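You operate a simulated robot arm through the tools that you are given. There is no shell and no other tool. Be economical: measure what you need, move in short steps, check, and stop when the job is done.

The job below is to be done with a simulated two-armed robot. You get a single attempt, and the scene is never put back.

## Task
Pass the full roll hand to hand into the tray, then load the blue core.
Fine: the blue-core roll goes in the winder's cradle, hold-down arm down on it.

Only the result counts: the job must be done as asked and must still hold three seconds after the hand-in. Knocking over, shifting, dropping, spilling or breaking anything else fails it.

## Robot
Two 7-joint arms with two-finger parallel grippers on one trunk, on a base that drives. Base frame: it is fixed to the floor where the robot stands at the start and does not move with it; the origin is under the middle of the robot, x ahead of it, y to its left, z up; the surface under the hand at the start is at about z = 800. Units: mm, rad, N and s.
The left shoulder is at the start at [70, 163, 1245], the right one opposite. With the tool pointing down near the work surface each hand reaches from about 340 to 860 mm from the robot's upright axis, wherever it stands, measured 20 degrees to its own side. Places, roughly: blue-core roll (12x6x6 cm) [500, -400, 800]; cradle of the green winder [600, 0, 800]; green-core roll (12x6x6 cm) [600, 0, 800]; inside of the yellow tray [700, -300, 800]; orange hold-down arm [700, 0, 1000]. Payload 3.43 kg a hand.
Tool frame (each hand has its own): the origin (TCP) lies between the finger pads and is the grasp point; the fingertips stand 34 mm ahead of it; z points along the fingers, y is the line along which they close. Largest opening 128 mm; finger width 24, thickness 12; the body of the gripper, 48 by 130 mm, starts 96 mm behind the TCP.
Orientation is told as [roll, pitch, yaw] about the base's x, y, z axes, in that order, counted from this pose: with the fingers straight down and closing along the base's y, the tool's x points along the base's -x, its y along +y and its z along -z.

## Interface
- The arms move only by the tool apply_moves. It takes "left_series", "right_series" or both (then of equal length, played together; a hand with none holds still); each is one flat list of numbers, 7 for each row, row after row: the shift along the tool's x, y, z in mm, then the turn, a rotation vector about the tool's x, y, z in rad, then the opening, from 0 (shut) to 1 (fully open). In form: [x, y, z, rx, ry, rz, fingers, x, y, z, rx, ry, rz, fingers, ...]. A call has 1 to 12 rows; each row shifts and turns the commanded pose from where the row before left it, along the tool's axes as they then stand. A row lasts 0.2 s, in which the tool goes at most 50 mm and 0.15 rad; a call with a longer step from one row to the next is refused whole, and so is a gripper value outside its range. A pose out of reach is approached as far as the arm can. The call stops where the force on the tool passes 60 N (or 10 N more than at its start, if that is more) or the arm is blocked; 0.2 s more then pass. The fingers move at their own pace (about 153 mm/s each) and stop on an object; they squeeze with about 40 N. The grip force told is the motor's: it shows also when the fingers shut on nothing. Time passes only in rows, and 0.2 s behind the last, so rows that do not move let the fingers close. It gives the time, the measured TCP pose, the force on the tool (base axes), the opening and the grip force at its end, in the units of the frame above (readings bear some noise), with the torque about the TCP (base axes, N m) and any sound that the robot's microphone picked up.
- Cameras (640 x 400 px; columns grow to the right, rows downward): "scene" is now at [131.9, -31.5, 1466.3]; the picture's right is [-0.22, -0.98, 0.00], its down [-0.68, 0.15, -0.72] and it looks along [0.70, -0.16, -0.69] (base axes); focal length 288 px, centre (320, 200). "left" rides on the left gripper at [76, 11, -160] in its tool frame; the picture's right is [-0.15, 0.99, 0.00], its down [-0.88, -0.13, -0.46] and it looks along [-0.45, -0.07, 0.89] (tool axes); focal length 234 px, centre (320, 200). "right" rides on the right gripper at [76, -11, -160] in its tool frame; the picture's right is [0.15, 0.99, 0.00], its down [-0.88, 0.13, -0.46] and it looks along [-0.45, 0.07, 0.89] (tool axes); focal length 234 px, centre (320, 200). There is no depth. A picture from a camera that has moved, and an enlarged one, comes with that camera's place and axes in the base frame and with its lens. The place of the scene camera against the robot may be out by one fixed shift of up to 18 mm in any direction.
- capture(camera): a new picture of that camera. It takes no simulated time.
- raise_lower(by): slides the trunk up (or, below 0, down) by that many mm; the arms and the scene camera ride with it, the base frame stays. It gives what a move gives, with no picture.
- steer(legs): drives the robot by 1 to 6 legs, each [ahead, left, turn to the left] in mm, mm and rad, along the robot's own axes; the way and the turn of a leg run together, so that a leg with both is an arc; at most 1500 mm and 3.142 rad a leg. The arms and the cameras ride along, it lands a little off, and it stops where it bumps. It gives what a move gives.
- pan_tilt(pan, tilt): turns the head with the scene camera to pan (to the left, within 1.501 rad either way) and tilt (down, from -0.506 to 1.204), counted from straight ahead of the robot. It gives what a move gives.
- enlarge(camera, box): a new picture of the part [left, top, right, bottom] of that camera's present view, enlarged. It takes no simulated time.
- sign_off(): hands the job in; it is judged then, once.

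Work in short steps. Places have to be worked out from the pictures, the camera data and where the tool is seen: move nearer, look again, correct. Check each grasp and each placing, and mend what went wrong. You have 120 turns and 88 pictures in all, those below and enlarged ones among them. Open the grippers and draw the arms clear of the work before you hand the job in, unless the task says otherwise; then end with one line.

The tools are called after "Request:" by a JSON object that holds its "name" and its "arguments". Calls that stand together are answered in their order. apply_moves: Moves the arms, as the interface text tells. Its arguments: {"type":"object","properties":{"left_series":{"type":"array"},"right_series":{"type":"array"}},"required":[]} The other tools are called the same way: raise_lower (by) slides the trunk up or down; steer (legs) drives the base; pan_tilt (pan, tilt) turns the head that bears the scene camera; capture (camera) takes a picture; enlarge (camera, box) takes an enlarged picture of a part of a camera's view; sign_off () hands the job in.

At the start:

```text
t: 0.0
left_tool_pos: [733.5, 72.1, 1124.8]
left_orientation: [0.001, 0.0, 0.001]
left_ft_force: [-0.2, -0.6, 0.1]
left_moment: [0.0, 0.02, 0.01]
left_gripper_width: 127.9
left_grip_force: 0.1
right_tool_pos: [503.5, -391.3, 1173.9]
right_orientation: [0.0, 0.0, -0.001]
right_ft_force: [-0.4, 1.0, -0.3]
right_moment: [-0.02, -0.01, -0.01]
right_gripper_width: 127.9
right_grip_force: 0.0
trunk travel left (down, up): [-725.0, 215.0]
robot x, y, heading: [1.3, -3.6, 0.001]
head pan, tilt: [-0.216, 0.764]
```

scene: 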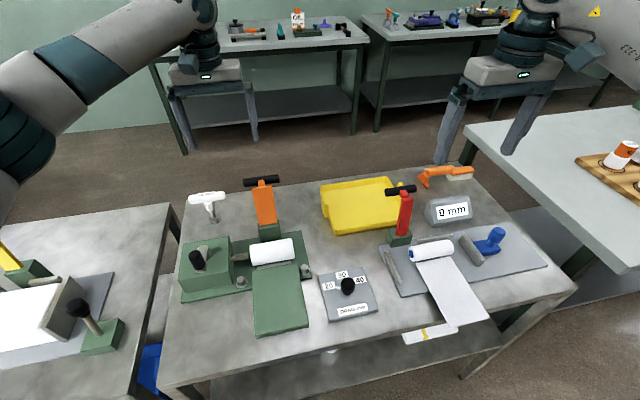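
right: 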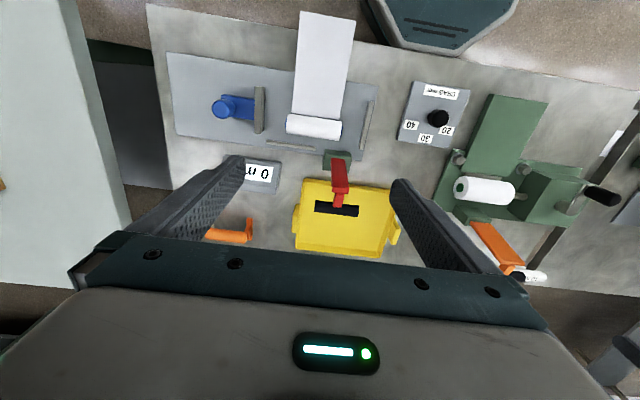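
left: 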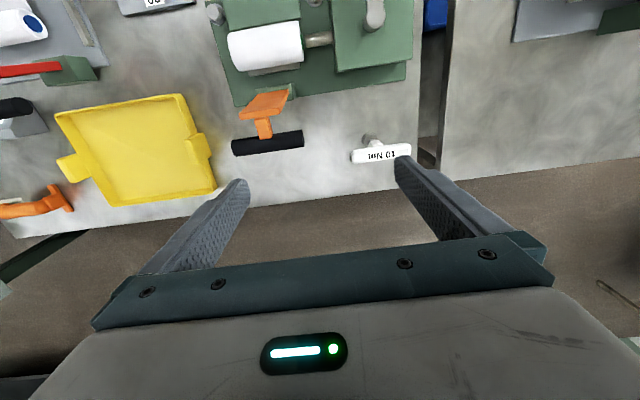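

I start by looking closer at the winder, the tray and the blue-core roll.

Request:
{"name": "enlarge", "arguments": {"camera": "scene", "box": [160, 160, 340, 340]}}

Request:
{"name": "enlarge", "arguments": {"camera": "scene", "box": [310, 150, 560, 350]}}

Request:
{"name": "enlarge", "arguments": {"camera": "right", "box": [150, 50, 400, 270]}}

Request:
{"name": "enlarge", "arguments": {"camera": "left", "box": [190, 0, 430, 180]}}

```text
2.22 times, centred on (250, 250) of scene
camera zoom: at [131.9, -31.5, 1466.3], right [-0.22, -0.98, 0.0], down [-0.68, 0.15, -0.72], along [0.7, -0.16, -0.69], focal length 640 px, centre (476, 89)
```

zoom: 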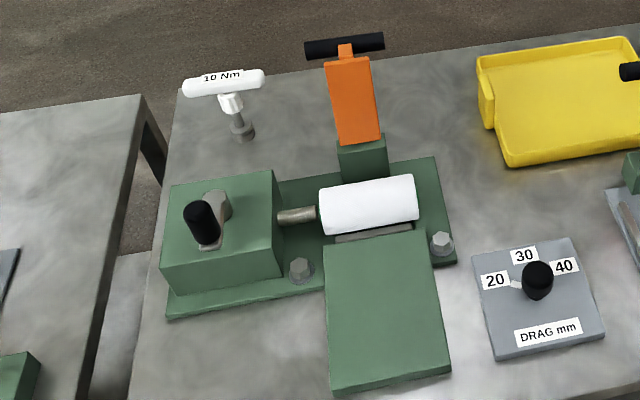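

```text
2.00 times, centred on (435, 250) of scene
camera zoom: at [131.9, -31.5, 1466.3], right [-0.22, -0.98, 0.0], down [-0.68, 0.15, -0.72], along [0.7, -0.16, -0.69], focal length 576 px, centre (90, 100)
```

zoom: 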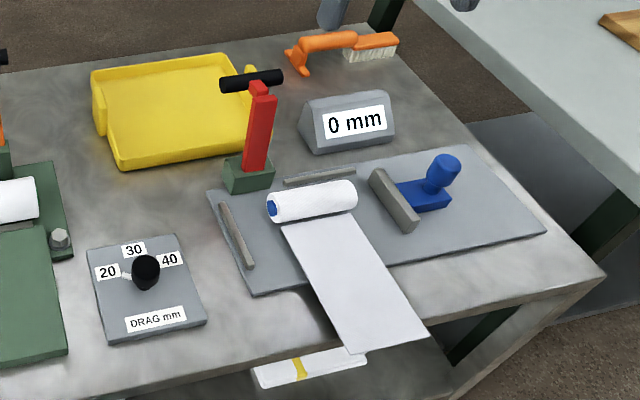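

```text
1.82 times, centred on (275, 160) of right
camera zoom: at [427.5, -404.1, 1334.2], right [-0.15, 0.99, 0.0], down [0.88, 0.13, 0.46], along [0.45, 0.07, -0.89], focal length 426 px, centre (402, 273)
```

zoom: 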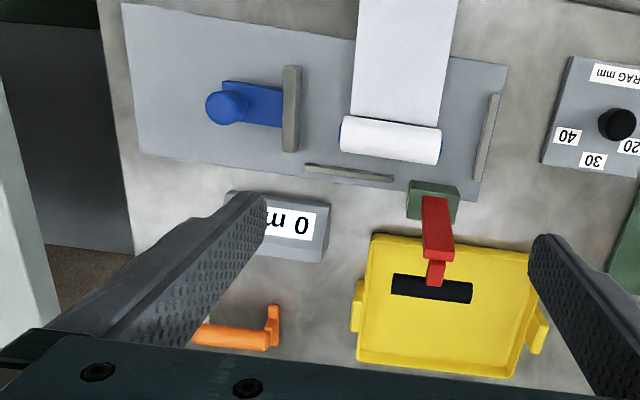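

```text
2.22 times, centred on (310, 90) of left
camera zoom: at [657.4, 83.2, 1283.9], right [0.15, 0.99, 0.0], down [0.88, -0.13, 0.46], along [0.45, -0.07, -0.89], focal length 520 px, centre (342, 444)
```

zoom: 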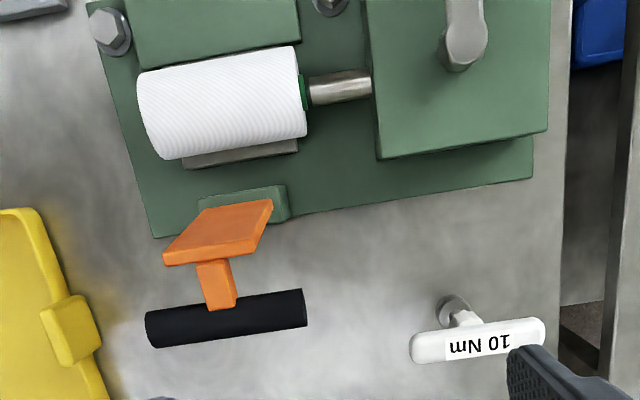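

The full green-core roll sits in the winder near (605,-8,840), hold-down arm up behind it. I bring the left hand over it with the fingers turned to close along x (yaw −90°), and turn the right hand the other way (+90°).

Request:
{"name": "apply_moves", "arguments": {"left_series": [43, -17, 0, 0, 0, 0, 1, 43, -17, 0, 0, 0, 0, 1, 42, -16, 0, 0, 0, 0, 1, 0, 0, 0, 0, 0, 0.15, 1, 0, 0, 0, 0, 0, 0.15, 1, 0, 0, 0, 0, 0, 0.15, 1, 0, 0, 0, 0, 0, 0.15, 1, 0, 0, 0, 0, 0, 0.15, 1, 0, 0, 0, 0, 0, 0.15, 1, 0, 0, 0, 0, 0, 0.15, 1, 0, 0, 0, 0, 0, 0.15, 1, 0, 0, 0, 0, 0, 0.15, 1], "right_series": [0, 0, 0, 0, 0, 0, 1, 0, 0, 0, 0, 0, 0, 1, 0, 0, 0, 0, 0, 0, 1, 0, 0, 0, 0, 0, -0.15, 1, 0, 0, 0, 0, 0, -0.15, 1, 0, 0, 0, 0, 0, -0.15, 1, 0, 0, 0, 0, 0, -0.15, 1, 0, 0, 0, 0, 0, -0.15, 1, 0, 0, 0, 0, 0, -0.15, 1, 0, 0, 0, 0, 0, -0.15, 1, 0, 0, 0, 0, 0, -0.15, 1, 0, 0, 0, 0, 0, -0.15, 1]}}

Request:
{"name": "apply_moves", "arguments": {"left_series": [0, 0, 0, 0, 0, 0.11, 1, 0, 0, 0, 0, 0, 0.11, 1], "right_series": [0, 0, 0, 0, 0, -0.11, 1, 0, 0, 0, 0, 0, -0.11, 1]}}

Request:
{"name": "capture", "arguments": {"camera": "left"}}

Request:
{"name": "capture", "arguments": {"camera": "right"}}

Request:
{"name": "capture", "arguments": {"camera": "scene"}}

```text
t: 2.6
left_tool_pos: [605.6, 23.7, 1124.1]
left_orientation: [0.0, -0.003, -1.351]
left_ft_force: [-0.6, 0.8, -0.4]
left_moment: [0.01, -0.01, -0.03]
left_gripper_width: 128.1
left_grip_force: 0.1
right_tool_pos: [411.4, -265.4, 1170.2]
right_orientation: [-0.001, 0.0, 1.35]
right_ft_force: [0.4, 0.1, 0.1]
right_moment: [0.0, -0.01, 0.0]
right_gripper_width: 128.0
right_grip_force: 0.1
right hand out of reach, approached as far as the arm can: row 9, 10, 11, 12
trunk travel left (down, up): [-725.0, 215.0]
robot x, y, heading: [-0.9, -3.2, -0.002]
head pan, tilt: [-0.216, 0.764]
```

```text
t: 3.2
left_tool_pos: [604.7, 23.0, 1125.5]
left_orientation: [-0.001, -0.003, -1.571]
left_ft_force: [0.3, 0.5, -0.7]
left_moment: [0.0, 0.02, 0.01]
left_gripper_width: 127.9
left_grip_force: 0.1
right_tool_pos: [376.3, -229.0, 1168.9]
right_orientation: [0.0, 0.002, 1.569]
right_ft_force: [-0.2, -0.6, 0.1]
right_moment: [-0.02, 0.0, 0.01]
right_gripper_width: 128.2
right_grip_force: 0.0
right hand out of reach, approached as far as the arm can: row 1, 2
trunk travel left (down, up): [-725.0, 215.0]
robot x, y, heading: [-1.5, 1.6, 0.001]
head pan, tilt: [-0.216, 0.764]
```

```text
80 pictures are left
camera left: at [616.6, 98.9, 1283.7], right [0.99, -0.15, 0.0], down [-0.13, -0.88, 0.46], along [-0.07, -0.45, -0.89], focal length 234 px, centre (320, 200)
```

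left: 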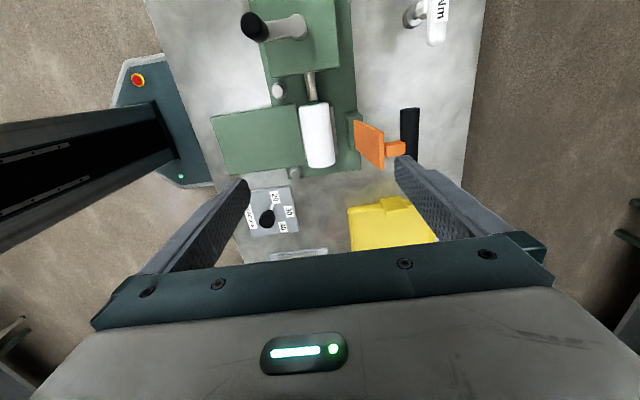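

```text
79 pictures are left
camera right: at [388.4, -306.2, 1328.9], right [-0.99, -0.14, 0.0], down [-0.13, 0.88, 0.45], along [-0.07, 0.45, -0.89], focal length 234 px, centre (320, 200)
```

right: 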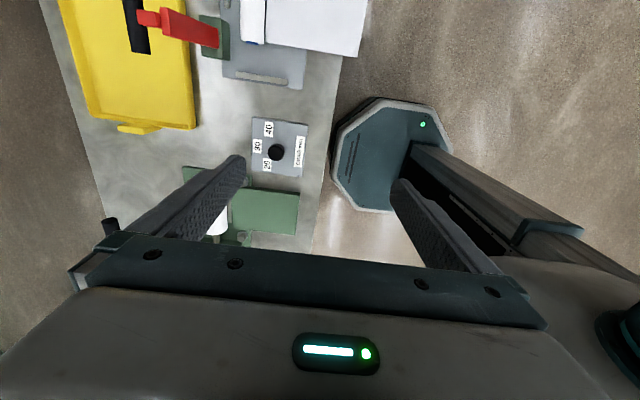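

```text
78 pictures are left
camera scene: at [132.1, -30.2, 1466.3], right [-0.22, -0.98, 0.0], down [-0.68, 0.15, -0.72], along [0.7, -0.16, -0.69], focal length 288 px, centre (320, 200)
```

scene: 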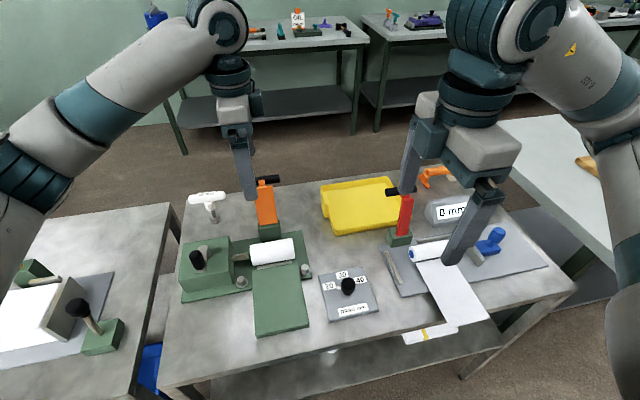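

The left hand is at (605,23) over the roll; I zoom in to see the roll/shaft joint and the crank.

Request:
{"name": "enlarge", "arguments": {"camera": "left", "box": [200, 0, 440, 190]}}

Request:
{"name": "enlarge", "arguments": {"camera": "scene", "box": [220, 220, 330, 300]}}

```text
2.11 times, centred on (320, 95) of left
camera zoom: at [616.6, 98.9, 1283.7], right [0.99, -0.15, 0.0], down [-0.13, -0.88, 0.46], along [-0.07, -0.45, -0.89], focal length 493 px, centre (320, 421)
```

zoom: 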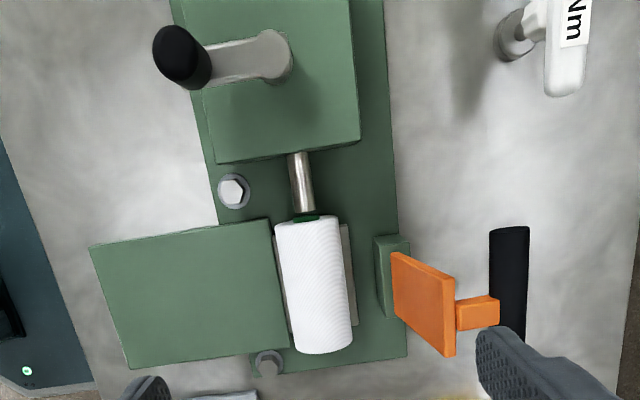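

```text
5.00 times, centred on (275, 260) of scene
camera zoom: at [132.1, -30.2, 1466.3], right [-0.22, -0.98, 0.0], down [-0.68, 0.15, -0.72], along [0.7, -0.16, -0.69], focal length 1441 px, centre (545, -100)
```

zoom: 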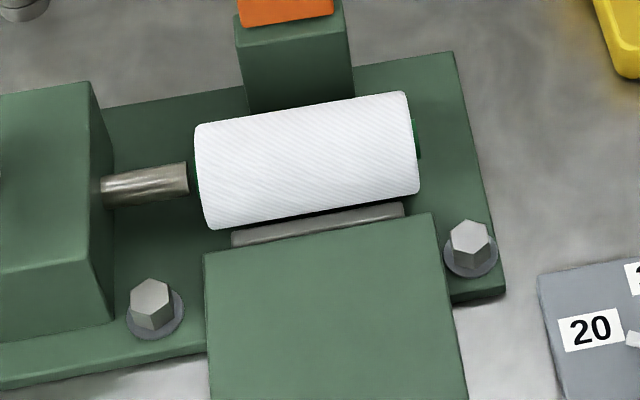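

Before lowering, I need better heights; I descend 100 mm with the fingers narrowed to about 83 mm to stay clear of the post behind the roll, and look again for a stereo pair.

Request:
{"name": "apply_moves", "arguments": {"left_series": [0, 0, 35, 0, 0, 0, 0.65, 0, 0, 35, 0, 0, 0, 0.65, 0, -4, 30, 0, 0, 0, 0.65]}}

Request:
{"name": "enlarge", "arguments": {"camera": "left", "box": [180, 0, 460, 220]}}

Request:
{"name": "enlarge", "arguments": {"camera": "scene", "box": [170, 130, 330, 310]}}

```text
t: 4.0
left_tool_pos: [601.1, 21.8, 1024.9]
left_orientation: [-0.001, -0.001, -1.57]
left_ft_force: [0.3, -0.1, 0.9]
left_moment: [-0.05, 0.01, 0.01]
left_gripper_width: 83.3
left_grip_force: 0.0
right_tool_pos: [377.5, -231.6, 1168.6]
right_orientation: [-0.002, 0.002, 1.568]
right_ft_force: [0.0, -0.8, 0.0]
right_moment: [0.0, -0.01, 0.02]
right_gripper_width: 127.9
right_grip_force: 0.2
trunk travel left (down, up): [-725.0, 215.0]
robot x, y, heading: [-1.5, -2.0, 0.0]
head pan, tilt: [-0.216, 0.764]
```

```text
1.82 times, centred on (320, 110) of left
camera zoom: at [612.5, 98.5, 1183.5], right [0.99, -0.14, 0.0], down [-0.13, -0.88, 0.46], along [-0.07, -0.45, -0.89], focal length 426 px, centre (320, 364)
```

zoom: 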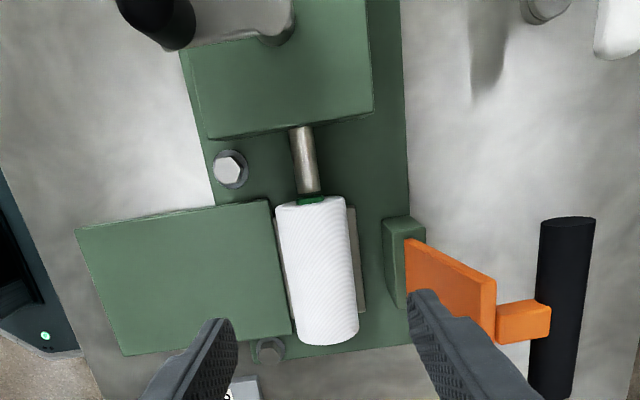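

```text
2.22 times, centred on (250, 220) of scene
camera zoom: at [132.1, -31.6, 1466.4], right [-0.22, -0.98, 0.0], down [-0.68, 0.15, -0.72], along [0.7, -0.16, -0.69], focal length 640 px, centre (476, 156)
```

zoom: 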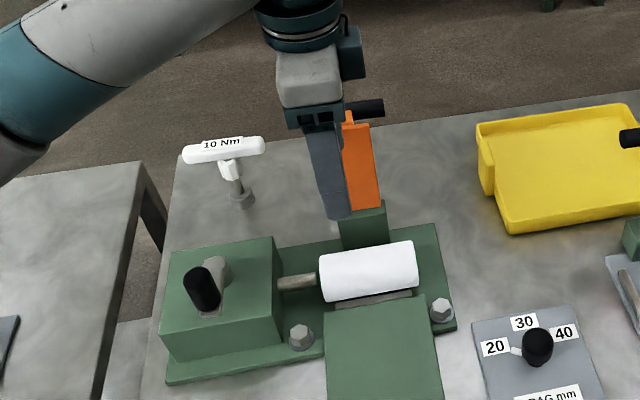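

Roll centre judged at about (596, 10, 841). I shift to y≈36 (the roll's left half), x≈596 and descend to TCP z≈900 to check finger clearances.

Request:
{"name": "apply_moves", "arguments": {"left_series": [14, -5, 30, 0, 0, 0, 0.65, 0, 0, 35, 0, 0, 0, 0.65, 0, 0, 35, 0, 0, 0, 0.65, 0, 0, 25, 0, 0, 0, 0.65]}}

Request:
{"name": "enlarge", "arguments": {"camera": "left", "box": [200, 60, 440, 260]}}

Request:
{"name": "enlarge", "arguments": {"camera": "scene", "box": [190, 170, 330, 290]}}

```text
t: 5.0
left_tool_pos: [598.0, 36.3, 899.3]
left_orientation: [0.0, 0.001, -1.569]
left_ft_force: [-0.2, -1.2, 0.1]
left_moment: [0.02, -0.04, 0.01]
left_gripper_width: 83.1
left_grip_force: 0.0
right_tool_pos: [377.3, -230.2, 1169.6]
right_orientation: [0.0, 0.0, 1.567]
right_ft_force: [-0.2, -0.7, 0.5]
right_moment: [-0.05, 0.03, 0.0]
right_gripper_width: 128.2
right_grip_force: 0.0
trunk travel left (down, up): [-725.0, 215.0]
robot x, y, heading: [-2.4, -0.1, 0.002]
head pan, tilt: [-0.216, 0.764]
```

```text
2.00 times, centred on (320, 160) of left
camera zoom: at [607.6, 112.4, 1059.3], right [0.99, -0.14, 0.0], down [-0.13, -0.88, 0.46], along [-0.07, -0.45, -0.89], focal length 468 px, centre (320, 280)
```

zoom: 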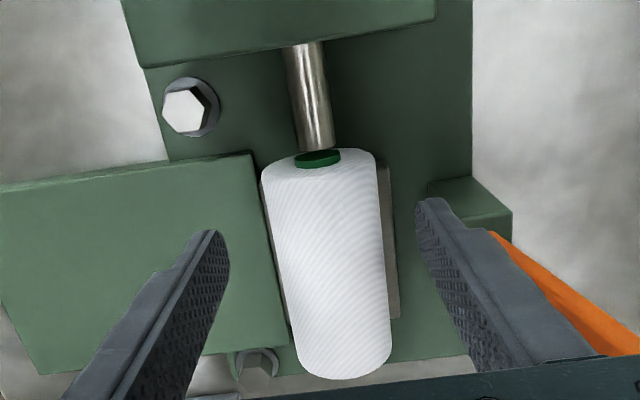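

```text
3.33 times, centred on (260, 230) of scene
camera zoom: at [132.2, -31.0, 1466.4], right [-0.22, -0.98, 0.0], down [-0.68, 0.15, -0.72], along [0.7, -0.16, -0.69], focal length 961 px, centre (520, 100)
```

zoom: 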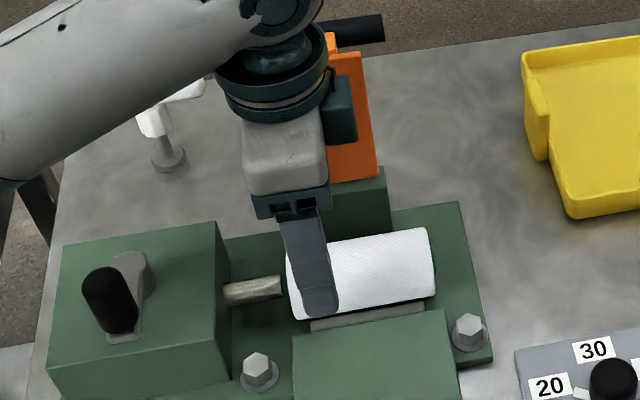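

Stereo gives roll centre ≈(596, 8, 832), slab front low, post face at x≈657. I narrow slightly to 77 mm and descend to TCP 855, then look.

Request:
{"name": "apply_moves", "arguments": {"left_series": [0, -2, 0, 0, 0, 0, 0.6, 0, 0, 15, 0, 0, 0, 0.6, 0, 0, 15, 0, 0, 0, 0.6, 0, 0, 14, 0, 0, 0, 0.6]}}

Request:
{"name": "enlarge", "arguments": {"camera": "left", "box": [200, 60, 440, 260]}}

```text
t: 6.0
left_tool_pos: [592.9, 36.9, 858.5]
left_orientation: [0.008, -0.002, -1.569]
left_ft_force: [1.1, 2.4, 17.8]
left_moment: [0.19, -0.75, -0.04]
left_gripper_width: 77.3
left_grip_force: 0.7
right_tool_pos: [374.7, -230.3, 1170.6]
right_orientation: [-0.002, 0.0, 1.567]
right_ft_force: [-0.1, 0.2, 0.1]
right_moment: [0.05, 0.0, -0.01]
right_gripper_width: 127.8
right_grip_force: 0.1
trunk travel left (down, up): [-725.0, 215.0]
robot x, y, heading: [-0.6, -5.1, 0.001]
head pan, tilt: [-0.216, 0.764]
```

```text
2.00 times, centred on (320, 160) of left
camera zoom: at [603.4, 112.3, 1019.4], right [0.99, -0.14, 0.01], down [-0.13, -0.88, 0.46], along [-0.06, -0.45, -0.89], focal length 468 px, centre (320, 280)
```

zoom: 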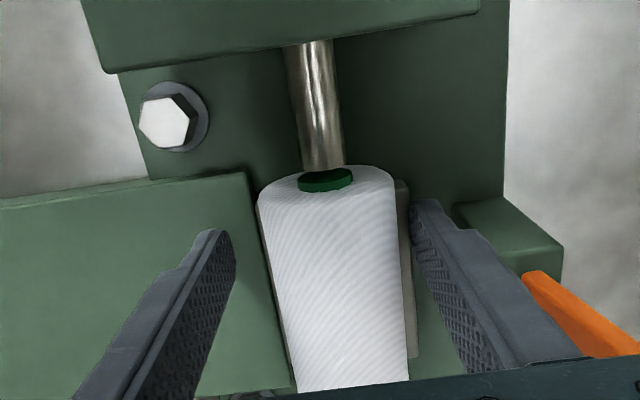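

The rear fingertip touches the cradle edge (18 N) at tip z≈824. I lift 4 mm and close.

Request:
{"name": "apply_moves", "arguments": {"left_series": [0, 0, -7, 0, 0, 0, 0.6, 0, 0, 0, 0, 0, 0, 0.5, 0, 0, 0, 0, 0, 0, 0.3, 0, 0, 0, 0, 0, 0, 0.3]}}

Request:
{"name": "enlarge", "arguments": {"camera": "left", "box": [200, 60, 440, 260]}}

```text
t: 7.0
left_tool_pos: [593.5, 35.6, 861.8]
left_orientation: [-0.002, 0.0, -1.57]
left_ft_force: [0.4, 0.3, 0.0]
left_moment: [0.03, 0.03, 0.01]
left_gripper_width: 54.4
left_grip_force: 40.4
right_tool_pos: [376.5, -231.0, 1167.8]
right_orientation: [0.0, 0.001, 1.569]
right_ft_force: [0.4, -1.0, -0.3]
right_moment: [-0.04, 0.01, 0.02]
right_gripper_width: 128.1
right_grip_force: 0.0
trunk travel left (down, up): [-725.0, 215.0]
robot x, y, heading: [-2.3, -1.6, -0.0]
head pan, tilt: [-0.216, 0.764]
```

```text
2.00 times, centred on (320, 160) of left
camera zoom: at [605.0, 111.6, 1022.2], right [0.99, -0.14, 0.0], down [-0.13, -0.88, 0.46], along [-0.07, -0.45, -0.89], focal length 468 px, centre (320, 280)
```

zoom: 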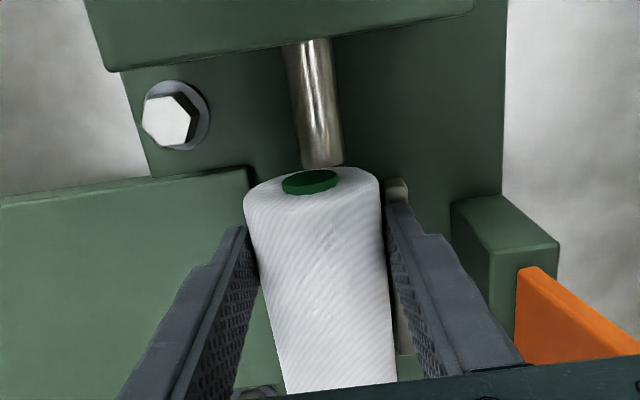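

Gripped (40 N, width 54). I lift straight up 30 mm and check.

Request:
{"name": "apply_moves", "arguments": {"left_series": [0, 0, -10, 0, 0, 0, 0.3, 0, 0, -10, 0, 0, 0, 0.3, 0, 0, -10, 0, 0, 0, 0.3]}}

Request:
{"name": "capture", "arguments": {"camera": "left"}}

Request:
{"name": "enlarge", "arguments": {"camera": "scene", "box": [190, 170, 330, 290]}}

```text
t: 7.8
left_tool_pos: [595.3, 35.2, 893.0]
left_orientation: [-0.001, -0.001, -1.568]
left_ft_force: [-0.3, -0.5, -0.1]
left_moment: [0.05, 0.0, -0.02]
left_gripper_width: 54.6
left_grip_force: 39.9
right_tool_pos: [377.4, -231.4, 1168.7]
right_orientation: [0.0, 0.0, 1.568]
right_ft_force: [-0.7, -0.3, -0.9]
right_moment: [-0.01, 0.0, -0.01]
right_gripper_width: 128.1
right_grip_force: 0.1
trunk travel left (down, up): [-725.0, 215.0]
robot x, y, heading: [2.1, 1.7, 0.003]
head pan, tilt: [-0.216, 0.764]
```

```text
69 pictures are left
camera left: at [605.1, 112.0, 1052.4], right [0.99, -0.14, 0.0], down [-0.13, -0.88, 0.46], along [-0.07, -0.45, -0.89], focal length 234 px, centre (320, 200)
```

left: 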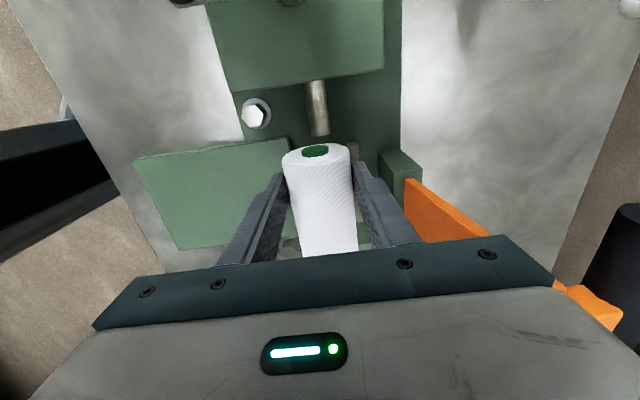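

```text
3.33 times, centred on (260, 230) of scene
camera zoom: at [131.9, -31.5, 1466.3], right [-0.22, -0.98, 0.0], down [-0.68, 0.15, -0.72], along [0.7, -0.16, -0.69], focal length 961 px, centre (520, 100)
```

zoom: 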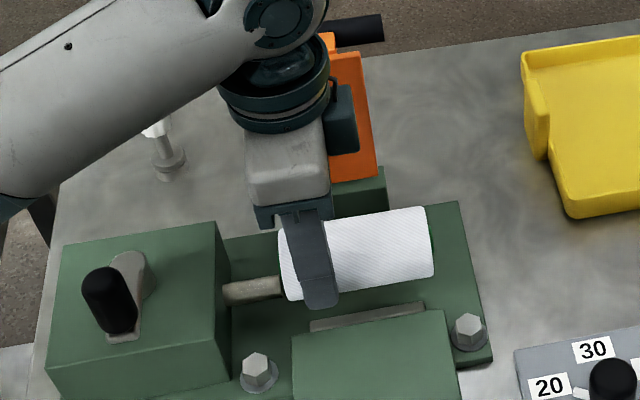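

The roll came out cleanly. I lift it to z≈1060, and bring the right hand +x to learn how its commanded pose stands.

Request:
{"name": "apply_moves", "arguments": {"left_series": [0, 0, -42, 0, 0, 0, 0.3, 0, 0, -42, 0, 0, 0, 0.3, 0, 0, -42, 0, 0, 0, 0.3, 0, 0, -42, 0, 0, 0, 0.3], "right_series": [0, -30, 0, 0, -0.14, 0, 1, 0, -30, 0, 0, -0.14, 0, 1, 0, -30, 0, 0, -0.14, 0, 1, 0, -30, 0, 0, -0.14, 0, 1]}}

```text
t: 8.8
left_tool_pos: [593.6, 35.6, 1059.0]
left_orientation: [-0.002, 0.0, -1.568]
left_ft_force: [-0.6, 0.1, -0.8]
left_moment: [0.01, 0.01, -0.03]
left_gripper_width: 54.5
left_grip_force: 39.9
right_tool_pos: [404.7, -159.2, 1195.5]
right_orientation: [0.002, -0.563, 1.564]
right_ft_force: [0.3, -0.6, -0.6]
right_moment: [-0.01, -0.01, 0.0]
right_gripper_width: 128.0
right_grip_force: 0.0
right hand out of reach, approached as far as the arm can: row 1, 2, 3, 4
trunk travel left (down, up): [-725.0, 215.0]
robot x, y, heading: [1.4, -0.9, 0.008]
head pan, tilt: [-0.216, 0.764]
```

The right hand's command seems to sit out of reach; I shift it 150 mm toward +y and look whether it becomes reachable.

Request:
{"name": "apply_moves", "arguments": {"right_series": [-31.8, 0, 19.9, 0, 0, 0, 1, -31.8, 0, 19.9, 0, 0, 0, 1, -31.8, 0, 19.9, 0, 0, 0, 1, -31.8, 0, 19.9, 0, 0, 0, 1]}}

Request:
{"name": "capture", "arguments": {"camera": "scene"}}

```text
t: 9.8
left_tool_pos: [596.4, 37.1, 1059.6]
left_orientation: [0.0, -0.001, -1.569]
left_ft_force: [-0.2, 0.1, -0.7]
left_moment: [-0.02, 0.02, 0.0]
left_gripper_width: 54.5
left_grip_force: 40.0
right_tool_pos: [405.4, -7.2, 1194.2]
right_orientation: [0.0, -0.56, 1.567]
right_ft_force: [0.3, 0.1, 0.1]
right_moment: [-0.01, -0.02, -0.01]
right_gripper_width: 128.3
right_grip_force: 0.1
trunk travel left (down, up): [-725.0, 215.0]
robot x, y, heading: [3.3, 0.4, -0.0]
head pan, tilt: [-0.216, 0.764]
```

```text
67 pictures are left
camera scene: at [132.3, -29.2, 1466.3], right [-0.22, -0.98, 0.0], down [-0.68, 0.15, -0.72], along [0.7, -0.16, -0.69], focal length 288 px, centre (320, 200)
```

scene: 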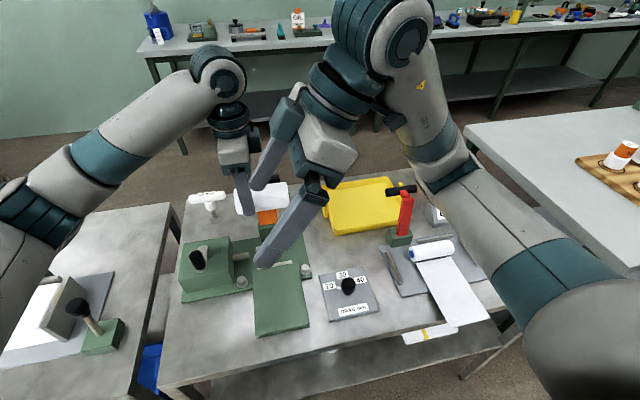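

Commands evidently start from the reached pose, and this region is reachable. I set the right hand at a pre-handover pose, 130 mm back along its fingers from the roll's right half.

Request:
{"name": "apply_moves", "arguments": {"right_series": [48, 0, 0, 0, 0, 0, 1, 48, 0, 0, 0, 0, 0, 1, 0, -47, 0, 0, 0, 0, 1, 0, -47, 0, 0, 0, 0, 1, 0, -47, 0, 0, 0, 0, 1, 0, -48, 0, 0, 0, 0, 1]}}

Request:
{"name": "capture", "arguments": {"camera": "right"}}

Request:
{"name": "capture", "arguments": {"camera": "scene"}}

```text
t: 11.2
left_tool_pos: [595.1, 36.0, 1059.7]
left_orientation: [-0.001, 0.0, -1.57]
left_ft_force: [0.2, 0.3, -0.6]
left_moment: [0.0, 0.02, 0.01]
left_gripper_width: 54.3
left_grip_force: 40.5
right_tool_pos: [416.7, -90.0, 1143.9]
right_orientation: [0.0, -0.561, 1.568]
right_ft_force: [0.1, 0.9, -0.2]
right_moment: [-0.02, -0.03, 0.0]
right_gripper_width: 128.0
right_grip_force: 0.2
right hand out of reach, approached as far as the arm can: row 3, 4, 5, 6
trunk travel left (down, up): [-725.0, 215.0]
robot x, y, heading: [1.2, 2.4, 0.001]
head pan, tilt: [-0.216, 0.764]
```

```text
66 pictures are left
camera right: at [428.3, -239.7, 1238.4], right [-0.99, -0.12, -0.08], down [-0.13, 0.5, 0.85], along [-0.07, 0.85, -0.51], focal length 234 px, centre (320, 200)
```

right: 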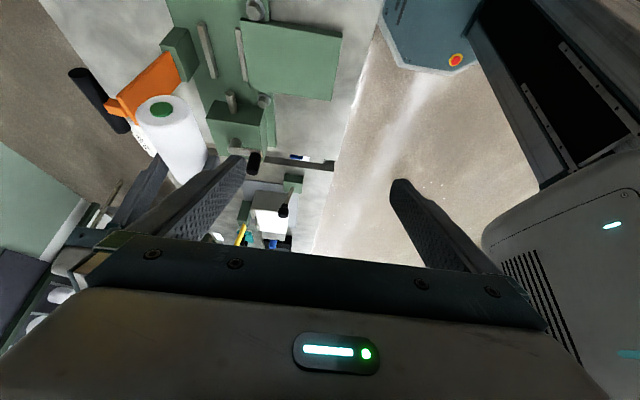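

```text
65 pictures are left
camera scene: at [132.1, -31.2, 1466.3], right [-0.22, -0.98, 0.0], down [-0.68, 0.15, -0.72], along [0.7, -0.16, -0.69], focal length 288 px, centre (320, 200)
```

scene: 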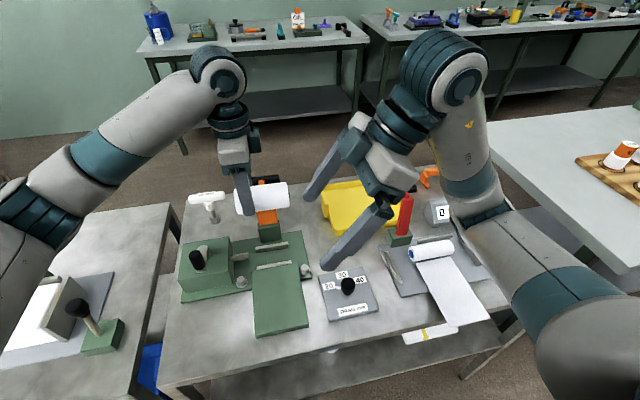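

The right wrist is limited there, but x≈415 is reachable; I bring the left hand with the roll nearer to x≈416 instead.

Request:
{"name": "apply_moves", "arguments": {"left_series": [0, -45, 0, 0, 0, 0, 0.3, 0, -45, 0, 0, 0, 0, 0.3, 0, -45, 0, 0, 0, 0, 0.3, 0, -44, 0, 0, 0, 0, 0.3]}}

Request:
{"name": "capture", "arguments": {"camera": "right"}}

Request:
{"name": "capture", "arguments": {"camera": "left"}}

```text
t: 12.2
left_tool_pos: [414.2, 35.6, 1060.2]
left_orientation: [0.0, -0.001, -1.567]
left_ft_force: [0.5, 0.0, -0.6]
left_moment: [0.04, 0.0, 0.01]
left_gripper_width: 54.3
left_grip_force: 40.0
right_tool_pos: [415.8, -90.0, 1144.0]
right_orientation: [0.0, -0.562, 1.569]
right_ft_force: [-0.2, 0.4, -0.3]
right_moment: [0.0, 0.0, 0.0]
right_gripper_width: 128.1
right_grip_force: 0.1
trunk travel left (down, up): [-725.0, 215.0]
robot x, y, heading: [2.8, 0.4, -0.006]
head pan, tilt: [-0.216, 0.764]
```

```text
64 pictures are left
camera right: at [427.1, -240.0, 1238.9], right [-0.99, -0.12, -0.08], down [-0.13, 0.5, 0.85], along [-0.06, 0.86, -0.51], focal length 234 px, centre (320, 200)
```

right: 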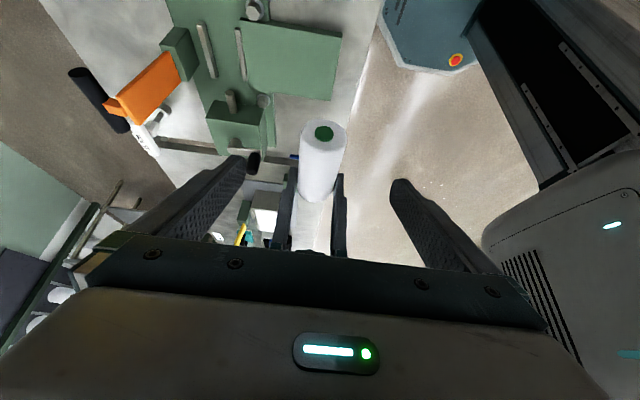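

```text
63 pictures are left
camera left: at [425.1, 111.1, 1220.2], right [0.99, -0.14, 0.0], down [-0.13, -0.88, 0.46], along [-0.07, -0.45, -0.89], focal length 234 px, centre (320, 200)
```

left: 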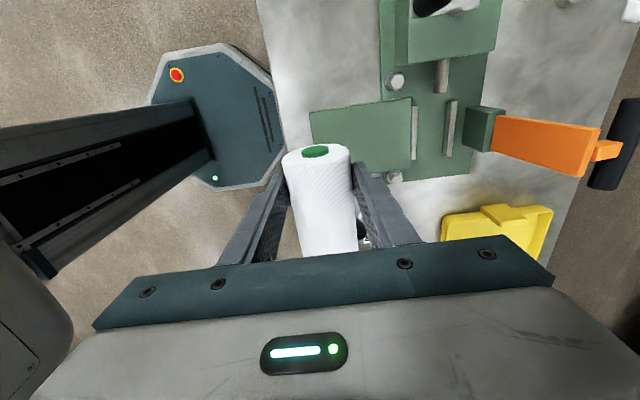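

Roll spans y≈−42…60 at z≈1031, x≈415. I advance the right hand 129 mm along its fingers and close on the right half.

Request:
{"name": "apply_moves", "arguments": {"right_series": [-1, 0, 43, 0, 0, 0, 1, -1, 0, 43, 0, 0, 0, 1, -1, 0, 43, 0, 0, 0, 1]}}

Request:
{"name": "capture", "arguments": {"camera": "right"}}

Request:
{"name": "capture", "arguments": {"camera": "scene"}}

```text
t: 13.0
left_tool_pos: [414.4, 34.2, 1059.7]
left_orientation: [0.001, 0.002, -1.568]
left_ft_force: [-1.5, -0.9, -1.3]
left_moment: [0.03, -0.01, 0.01]
left_gripper_width: 54.3
left_grip_force: 40.0
right_tool_pos: [410.1, -28.6, 1072.2]
right_orientation: [-0.003, -0.563, 1.569]
right_ft_force: [0.5, -0.9, -0.5]
right_moment: [0.01, 0.04, 0.01]
right_gripper_width: 127.8
right_grip_force: 0.1
right hand out of reach, approached as far as the arm can: row 1, 2
trunk travel left (down, up): [-725.0, 215.0]
robot x, y, heading: [0.8, 1.9, 0.003]
head pan, tilt: [-0.216, 0.764]
```

```text
62 pictures are left
camera right: at [420.4, -178.5, 1166.8], right [-0.99, -0.12, -0.08], down [-0.13, 0.5, 0.86], along [-0.06, 0.86, -0.51], focal length 234 px, centre (320, 200)
```

right: 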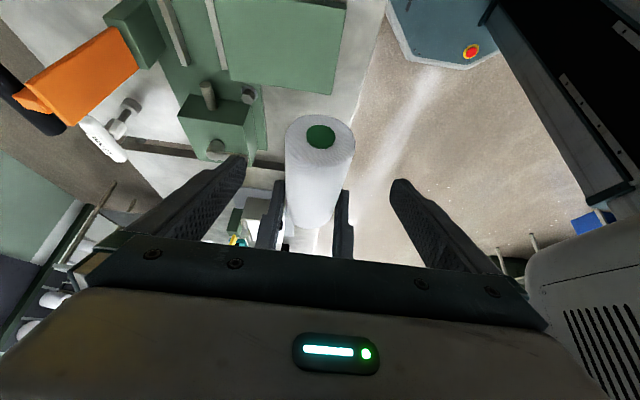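

```text
61 pictures are left
camera scene: at [130.8, -33.2, 1466.1], right [-0.22, -0.98, 0.0], down [-0.68, 0.15, -0.72], along [0.7, -0.15, -0.69], focal length 288 px, centre (320, 200)
```

scene: 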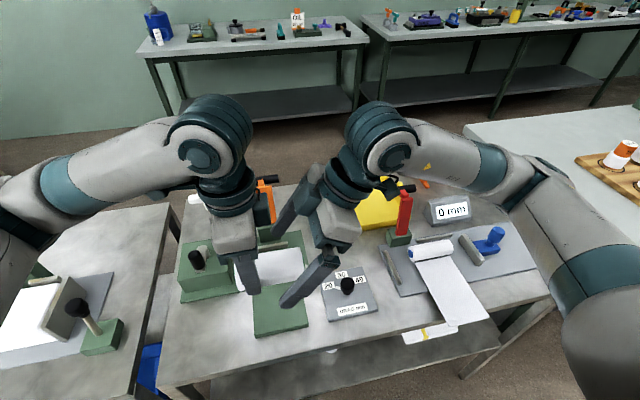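

I continue the remaining ~36 mm of advance, then check.

Request:
{"name": "apply_moves", "arguments": {"right_series": [5, -2, 18, 0, 0, 0, 1, 5, -2, 18, 0, 0, 0, 1]}}

Request:
{"name": "capture", "arguments": {"camera": "right"}}

```text
t: 13.6
left_tool_pos: [415.5, 36.1, 1059.8]
left_orientation: [0.0, 0.001, -1.569]
left_ft_force: [-1.0, 1.0, -0.9]
left_moment: [0.02, 0.0, 0.01]
left_gripper_width: 54.2
left_grip_force: 39.9
right_tool_pos: [414.0, -16.5, 1034.5]
right_orientation: [0.0, -0.56, 1.571]
right_ft_force: [0.4, -0.4, -0.6]
right_moment: [-0.02, 0.01, -0.03]
right_gripper_width: 128.0
right_grip_force: 0.0
trunk travel left (down, up): [-725.0, 215.0]
robot x, y, heading: [-2.0, -0.3, -0.0]
head pan, tilt: [-0.216, 0.764]
```

```text
60 pictures are left
camera right: at [425.2, -166.5, 1130.3], right [-0.99, -0.12, -0.08], down [-0.13, 0.5, 0.85], along [-0.06, 0.85, -0.51], focal length 234 px, centre (320, 200)
```

right: 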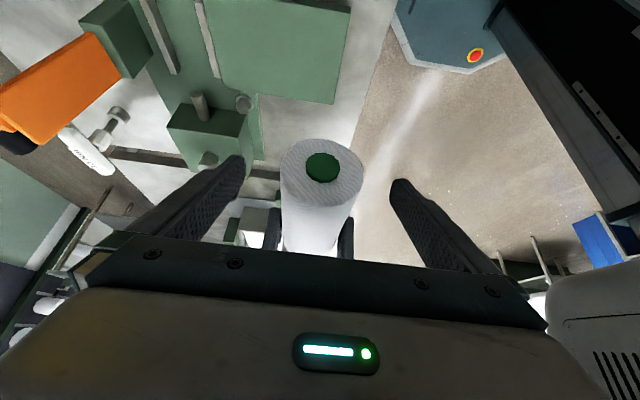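

Roll lies between the right fingers. Close the right hand while the left keeps hold.

Request:
{"name": "apply_moves", "arguments": {"right_series": [0, 0, 0, 0, 0, 0, 0.6, 0, 0, 0, 0, 0, 0, 0.3, 0, 0, 0, 0, 0, 0, 0.3, 0, 0, 0, 0, 0, 0, 0.3]}}

Request:
{"name": "capture", "arguments": {"camera": "right"}}

```text
t: 14.6
left_tool_pos: [415.0, 34.5, 1060.3]
left_orientation: [-0.003, -0.001, -1.573]
left_ft_force: [-15.4, 1.9, 6.2]
left_moment: [-0.22, 0.56, -1.43]
left_gripper_width: 54.4
left_grip_force: 39.5
right_tool_pos: [415.2, -17.1, 1035.4]
right_orientation: [-0.002, -0.562, 1.568]
right_ft_force: [17.4, -1.7, -6.5]
right_moment: [-0.17, -0.09, 0.53]
right_gripper_width: 54.6
right_grip_force: 39.9
trunk travel left (down, up): [-725.0, 215.0]
robot x, y, heading: [3.4, 5.9, 0.0]
head pan, tilt: [-0.216, 0.764]
```

```text
59 pictures are left
camera right: at [425.5, -166.8, 1130.6], right [-0.99, -0.12, -0.08], down [-0.13, 0.51, 0.85], along [-0.06, 0.85, -0.52], focal length 234 px, centre (320, 200)
```

right: 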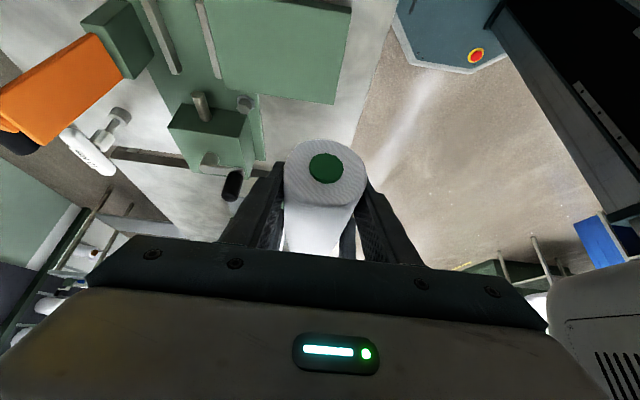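

Both hands grip (54.5 mm). I open the left hand and draw it straight up.

Request:
{"name": "apply_moves", "arguments": {"left_series": [0, 0, 0, 0, 0, 0, 0.7, 0, 0, 0, 0, 0, 0, 0.7, 0, 0, -25, 0, 0, 0, 0.7, 10, 0, -40, 0, 0, 0, 0.7, 20, 0, -40, 0, 0, 0, 0.7, 40, 0, -10, 0, 0, 0, 0.7, 45, 0, 0, 0, 0, 0, 0.7]}}

Request:
{"name": "capture", "arguments": {"camera": "right"}}

Request:
{"name": "capture", "arguments": {"camera": "scene"}}

```text
t: 16.2
left_tool_pos: [414.7, 153.7, 1176.3]
left_orientation: [0.001, -0.001, -1.569]
left_ft_force: [-1.5, 0.2, 1.7]
left_moment: [-0.03, -0.02, -0.02]
left_gripper_width: 89.3
left_grip_force: 0.2
right_tool_pos: [413.7, -14.5, 1036.0]
right_orientation: [0.001, -0.559, 1.57]
right_ft_force: [-1.1, -0.1, -0.2]
right_moment: [-0.08, 0.01, -0.04]
right_gripper_width: 54.8
right_grip_force: 39.8
trunk travel left (down, up): [-725.0, 215.0]
robot x, y, heading: [-2.3, 0.2, 0.003]
head pan, tilt: [-0.216, 0.764]
```

```text
58 pictures are left
camera right: at [424.2, -164.4, 1131.2], right [-0.99, -0.12, -0.08], down [-0.13, 0.51, 0.85], along [-0.06, 0.85, -0.52], focal length 234 px, centre (320, 200)
```

right: 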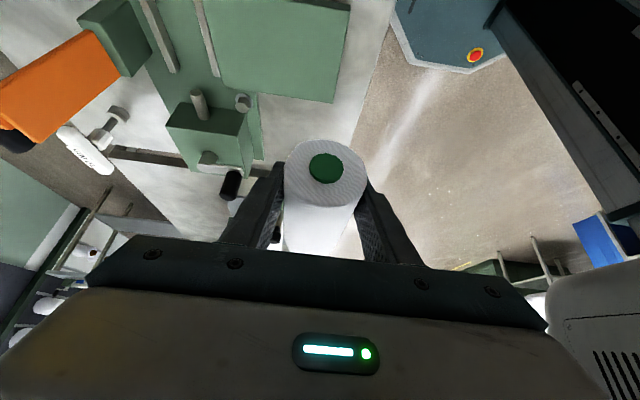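

```text
57 pictures are left
camera scene: at [131.0, -28.5, 1466.5], right [-0.22, -0.98, 0.0], down [-0.68, 0.15, -0.72], along [0.7, -0.16, -0.69], focal length 288 px, centre (320, 200)
```

scene: 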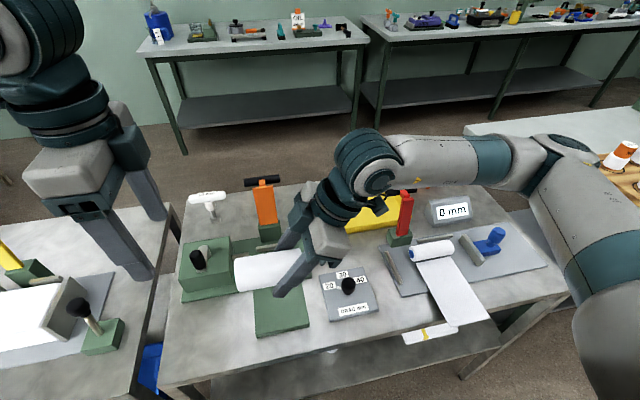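

Handover complete; the right hand holds the roll alone. I lift it and yaw it back by 90° so the roll lies along x with the hand leaning toward the robot.

Request:
{"name": "apply_moves", "arguments": {"right_series": [-24, 0, -38, 0, 0, 0, 0.3, 0, 0, 0, 0.0758, 0, 0.121, 0.3, 0, 0, 0, 0.0758, 0, 0.121, 0.3, 0, 0, 0, 0.0758, 0, 0.121, 0.3, 0, 0, 0, 0.0758, 0, 0.121, 0.3, 0, 0, 0, 0.0758, 0, 0.121, 0.3, 0, 0, 0, 0.0758, 0, 0.121, 0.3, 0, 0, 0, 0.0758, 0, 0.121, 0.3, 0, 0, 0, 0.0758, 0, 0.121, 0.3, 0, 0, 0, 0.0758, 0, 0.121, 0.3, 0, 0, 0, 0.0758, 0, 0.121, 0.3, 0, 0, 0, 0.0758, 0, 0.121, 0.3]}}

```text
t: 18.8
left_tool_pos: [413.5, 152.2, 1175.2]
left_orientation: [0.001, 0.0, -1.569]
left_ft_force: [-0.2, -0.9, -0.4]
left_moment: [-0.03, 0.0, 0.01]
left_gripper_width: 89.4
left_grip_force: 0.2
right_tool_pos: [435.4, -7.1, 1082.8]
right_orientation: [0.001, -0.557, -0.003]
right_ft_force: [-0.3, -0.2, -1.5]
right_moment: [-0.02, -0.01, 0.04]
right_gripper_width: 54.7
right_grip_force: 39.5
right hand out of reach, approached as far as the arm can: row 5, 6, 7
trunk travel left (down, up): [-725.0, 215.0]
robot x, y, heading: [0.8, -0.7, -0.007]
head pan, tilt: [-0.216, 0.764]
```

Roll now points along x. I move to y≈−290 at z≈1110, then forward over the red arm toward the tray (inside roughly x 640–810, y −290±80).

Request:
{"name": "apply_moves", "arguments": {"right_series": [-2.6, -47, -4.2, 0, 0, 0, 0.3, -2.6, -47, -4.2, 0, 0, 0, 0.3, -2.6, -47, -4.2, 0, 0, 0, 0.3, -2.6, -47, -4.2, 0, 0, 0, 0.3, -2.6, -47, -4.2, 0, 0, 0, 0.3, -2.6, -47, -4.2, 0, 0, 0, 0.3]}}

Request:
{"name": "apply_moves", "arguments": {"right_series": [-39.9, 0, 24.9, 0, 0, 0, 0.3, -39.9, 0, 24.9, 0, 0, 0, 0.3, -39.9, 0, 24.9, 0, 0, 0, 0.3, -39.9, 0, 24.9, 0, 0, 0, 0.3, -39.9, 0, 24.9, 0, 0, 0, 0.3]}}

Request:
{"name": "capture", "arguments": {"camera": "right"}}

Request:
{"name": "capture", "arguments": {"camera": "scene"}}

```text
t: 20.2
left_tool_pos: [414.8, 148.4, 1176.1]
left_orientation: [-0.001, 0.001, -1.568]
left_ft_force: [0.7, -0.5, 0.8]
left_moment: [0.05, -0.01, 0.02]
left_gripper_width: 89.6
left_grip_force: 0.1
right_tool_pos: [496.3, -264.5, 1124.5]
right_orientation: [0.003, -0.561, -0.002]
right_ft_force: [0.0, 0.0, -0.4]
right_moment: [0.02, 0.04, 0.0]
right_gripper_width: 54.8
right_grip_force: 40.0
right hand out of reach, approached as far as the arm can: row 1, 2, 3, 4, 5
trunk travel left (down, up): [-725.0, 215.0]
robot x, y, heading: [-0.7, 1.9, -0.001]
head pan, tilt: [-0.216, 0.764]
```

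```text
t: 21.4
left_tool_pos: [415.1, 151.2, 1174.5]
left_orientation: [-0.002, 0.0, -1.57]
left_ft_force: [0.7, 0.0, -0.4]
left_moment: [0.01, 0.0, 0.03]
left_gripper_width: 89.5
left_grip_force: 0.1
right_tool_pos: [733.8, -263.1, 1124.0]
right_orientation: [0.001, -0.558, 0.0]
right_ft_force: [0.9, 0.0, -1.8]
right_moment: [0.0, 0.04, -0.02]
right_gripper_width: 54.4
right_grip_force: 39.7
trunk travel left (down, up): [-725.0, 215.0]
robot x, y, heading: [0.9, -0.9, -0.001]
head pan, tilt: [-0.216, 0.764]
```

```text
56 pictures are left
camera right: at [585.8, -274.2, 1219.6], right [-0.12, 0.99, -0.08], down [0.51, 0.13, 0.85], along [0.85, 0.07, -0.52], focal length 234 px, centre (320, 200)
```

right: 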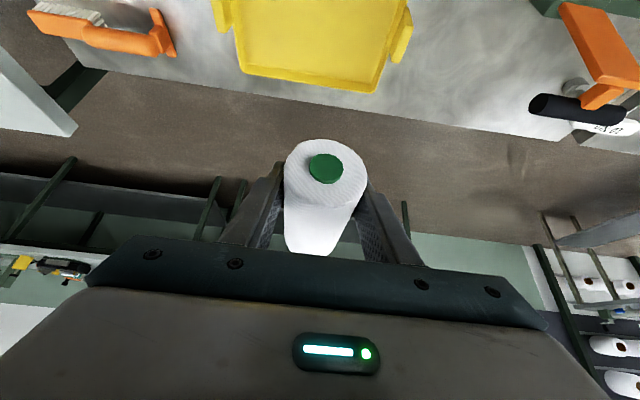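

```text
55 pictures are left
camera scene: at [133.5, -30.8, 1466.2], right [-0.22, -0.98, 0.0], down [-0.68, 0.15, -0.72], along [0.7, -0.16, -0.69], focal length 288 px, centre (320, 200)
```

scene: 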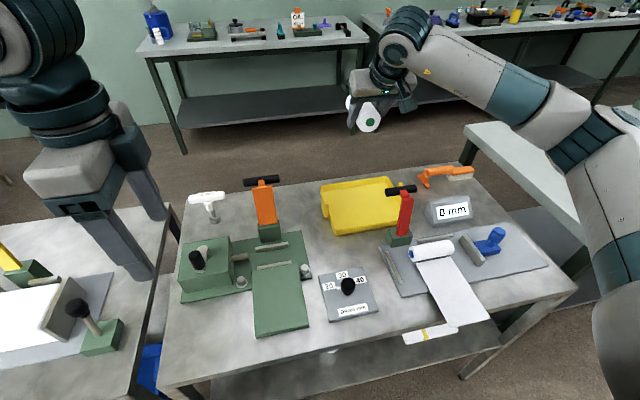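

The tray spans about x 630–830, y −405…−174. With the hand leaning toward the robot, its body would hit the red arm, so I turn it another −90° here so it leans toward +y instead, clear of both arms.

Request:
{"name": "apply_moves", "arguments": {"right_series": [0, 0, 0, 0.0756, 0, 0.1213, 0.3, 0, 0, 0, 0.0756, 0, 0.1213, 0.3, 0, 0, 0, 0.0756, 0, 0.1213, 0.3, 0, 0, 0, 0.0756, 0, 0.1213, 0.3, 0, 0, 0, 0.0756, 0, 0.1213, 0.3, 0, 0, 0, 0.0756, 0, 0.1213, 0.3, 0, 0, 0, 0.0756, 0, 0.1213, 0.3, 0, 0, 0, 0.0756, 0, 0.1213, 0.3, 0, 0, 0, 0.0756, 0, 0.1213, 0.3, 0, 0, 0, 0.0756, 0, 0.1213, 0.3, 0, 0, 0, 0.0756, 0, 0.1213, 0.3]}}

Request:
{"name": "capture", "arguments": {"camera": "right"}}

Request:
{"name": "capture", "arguments": {"camera": "scene"}}

```text
t: 23.8
left_tool_pos: [415.0, 151.6, 1173.7]
left_orientation: [0.001, 0.0, -1.569]
left_ft_force: [0.1, -0.1, 0.1]
left_moment: [-0.01, 0.02, 0.03]
left_gripper_width: 89.6
left_grip_force: 0.0
right_tool_pos: [731.1, -263.3, 1126.0]
right_orientation: [0.001, -0.557, -1.576]
right_ft_force: [0.1, 0.5, -0.6]
right_moment: [-0.01, 0.02, -0.02]
right_gripper_width: 55.2
right_grip_force: 39.8
trunk travel left (down, up): [-725.0, 215.0]
robot x, y, heading: [4.2, -1.8, -0.001]
head pan, tilt: [-0.216, 0.764]
```

```text
54 pictures are left
camera right: at [721.6, -114.6, 1221.7], right [0.99, 0.12, -0.08], down [0.13, -0.51, 0.85], along [0.06, -0.85, -0.52], focal length 234 px, centre (320, 200)
```

right: 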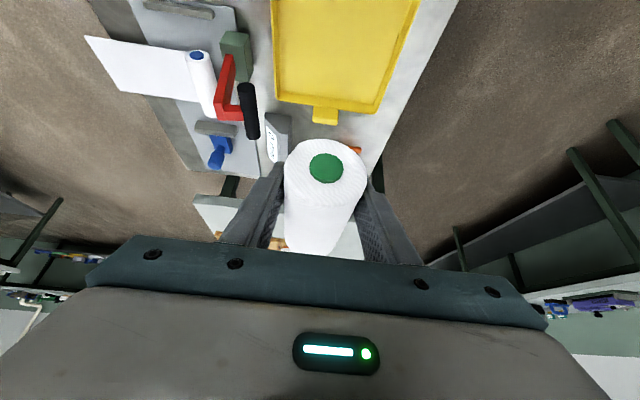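

```text
53 pictures are left
camera scene: at [132.4, -30.8, 1466.3], right [-0.22, -0.98, 0.0], down [-0.68, 0.15, -0.72], along [0.7, -0.16, -0.69], focal length 288 px, centre (320, 200)
```

scene: 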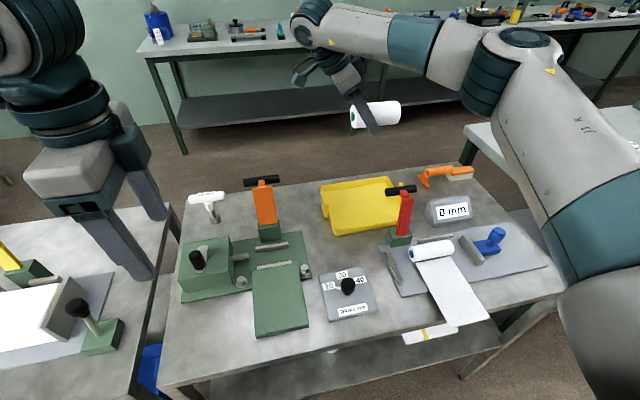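

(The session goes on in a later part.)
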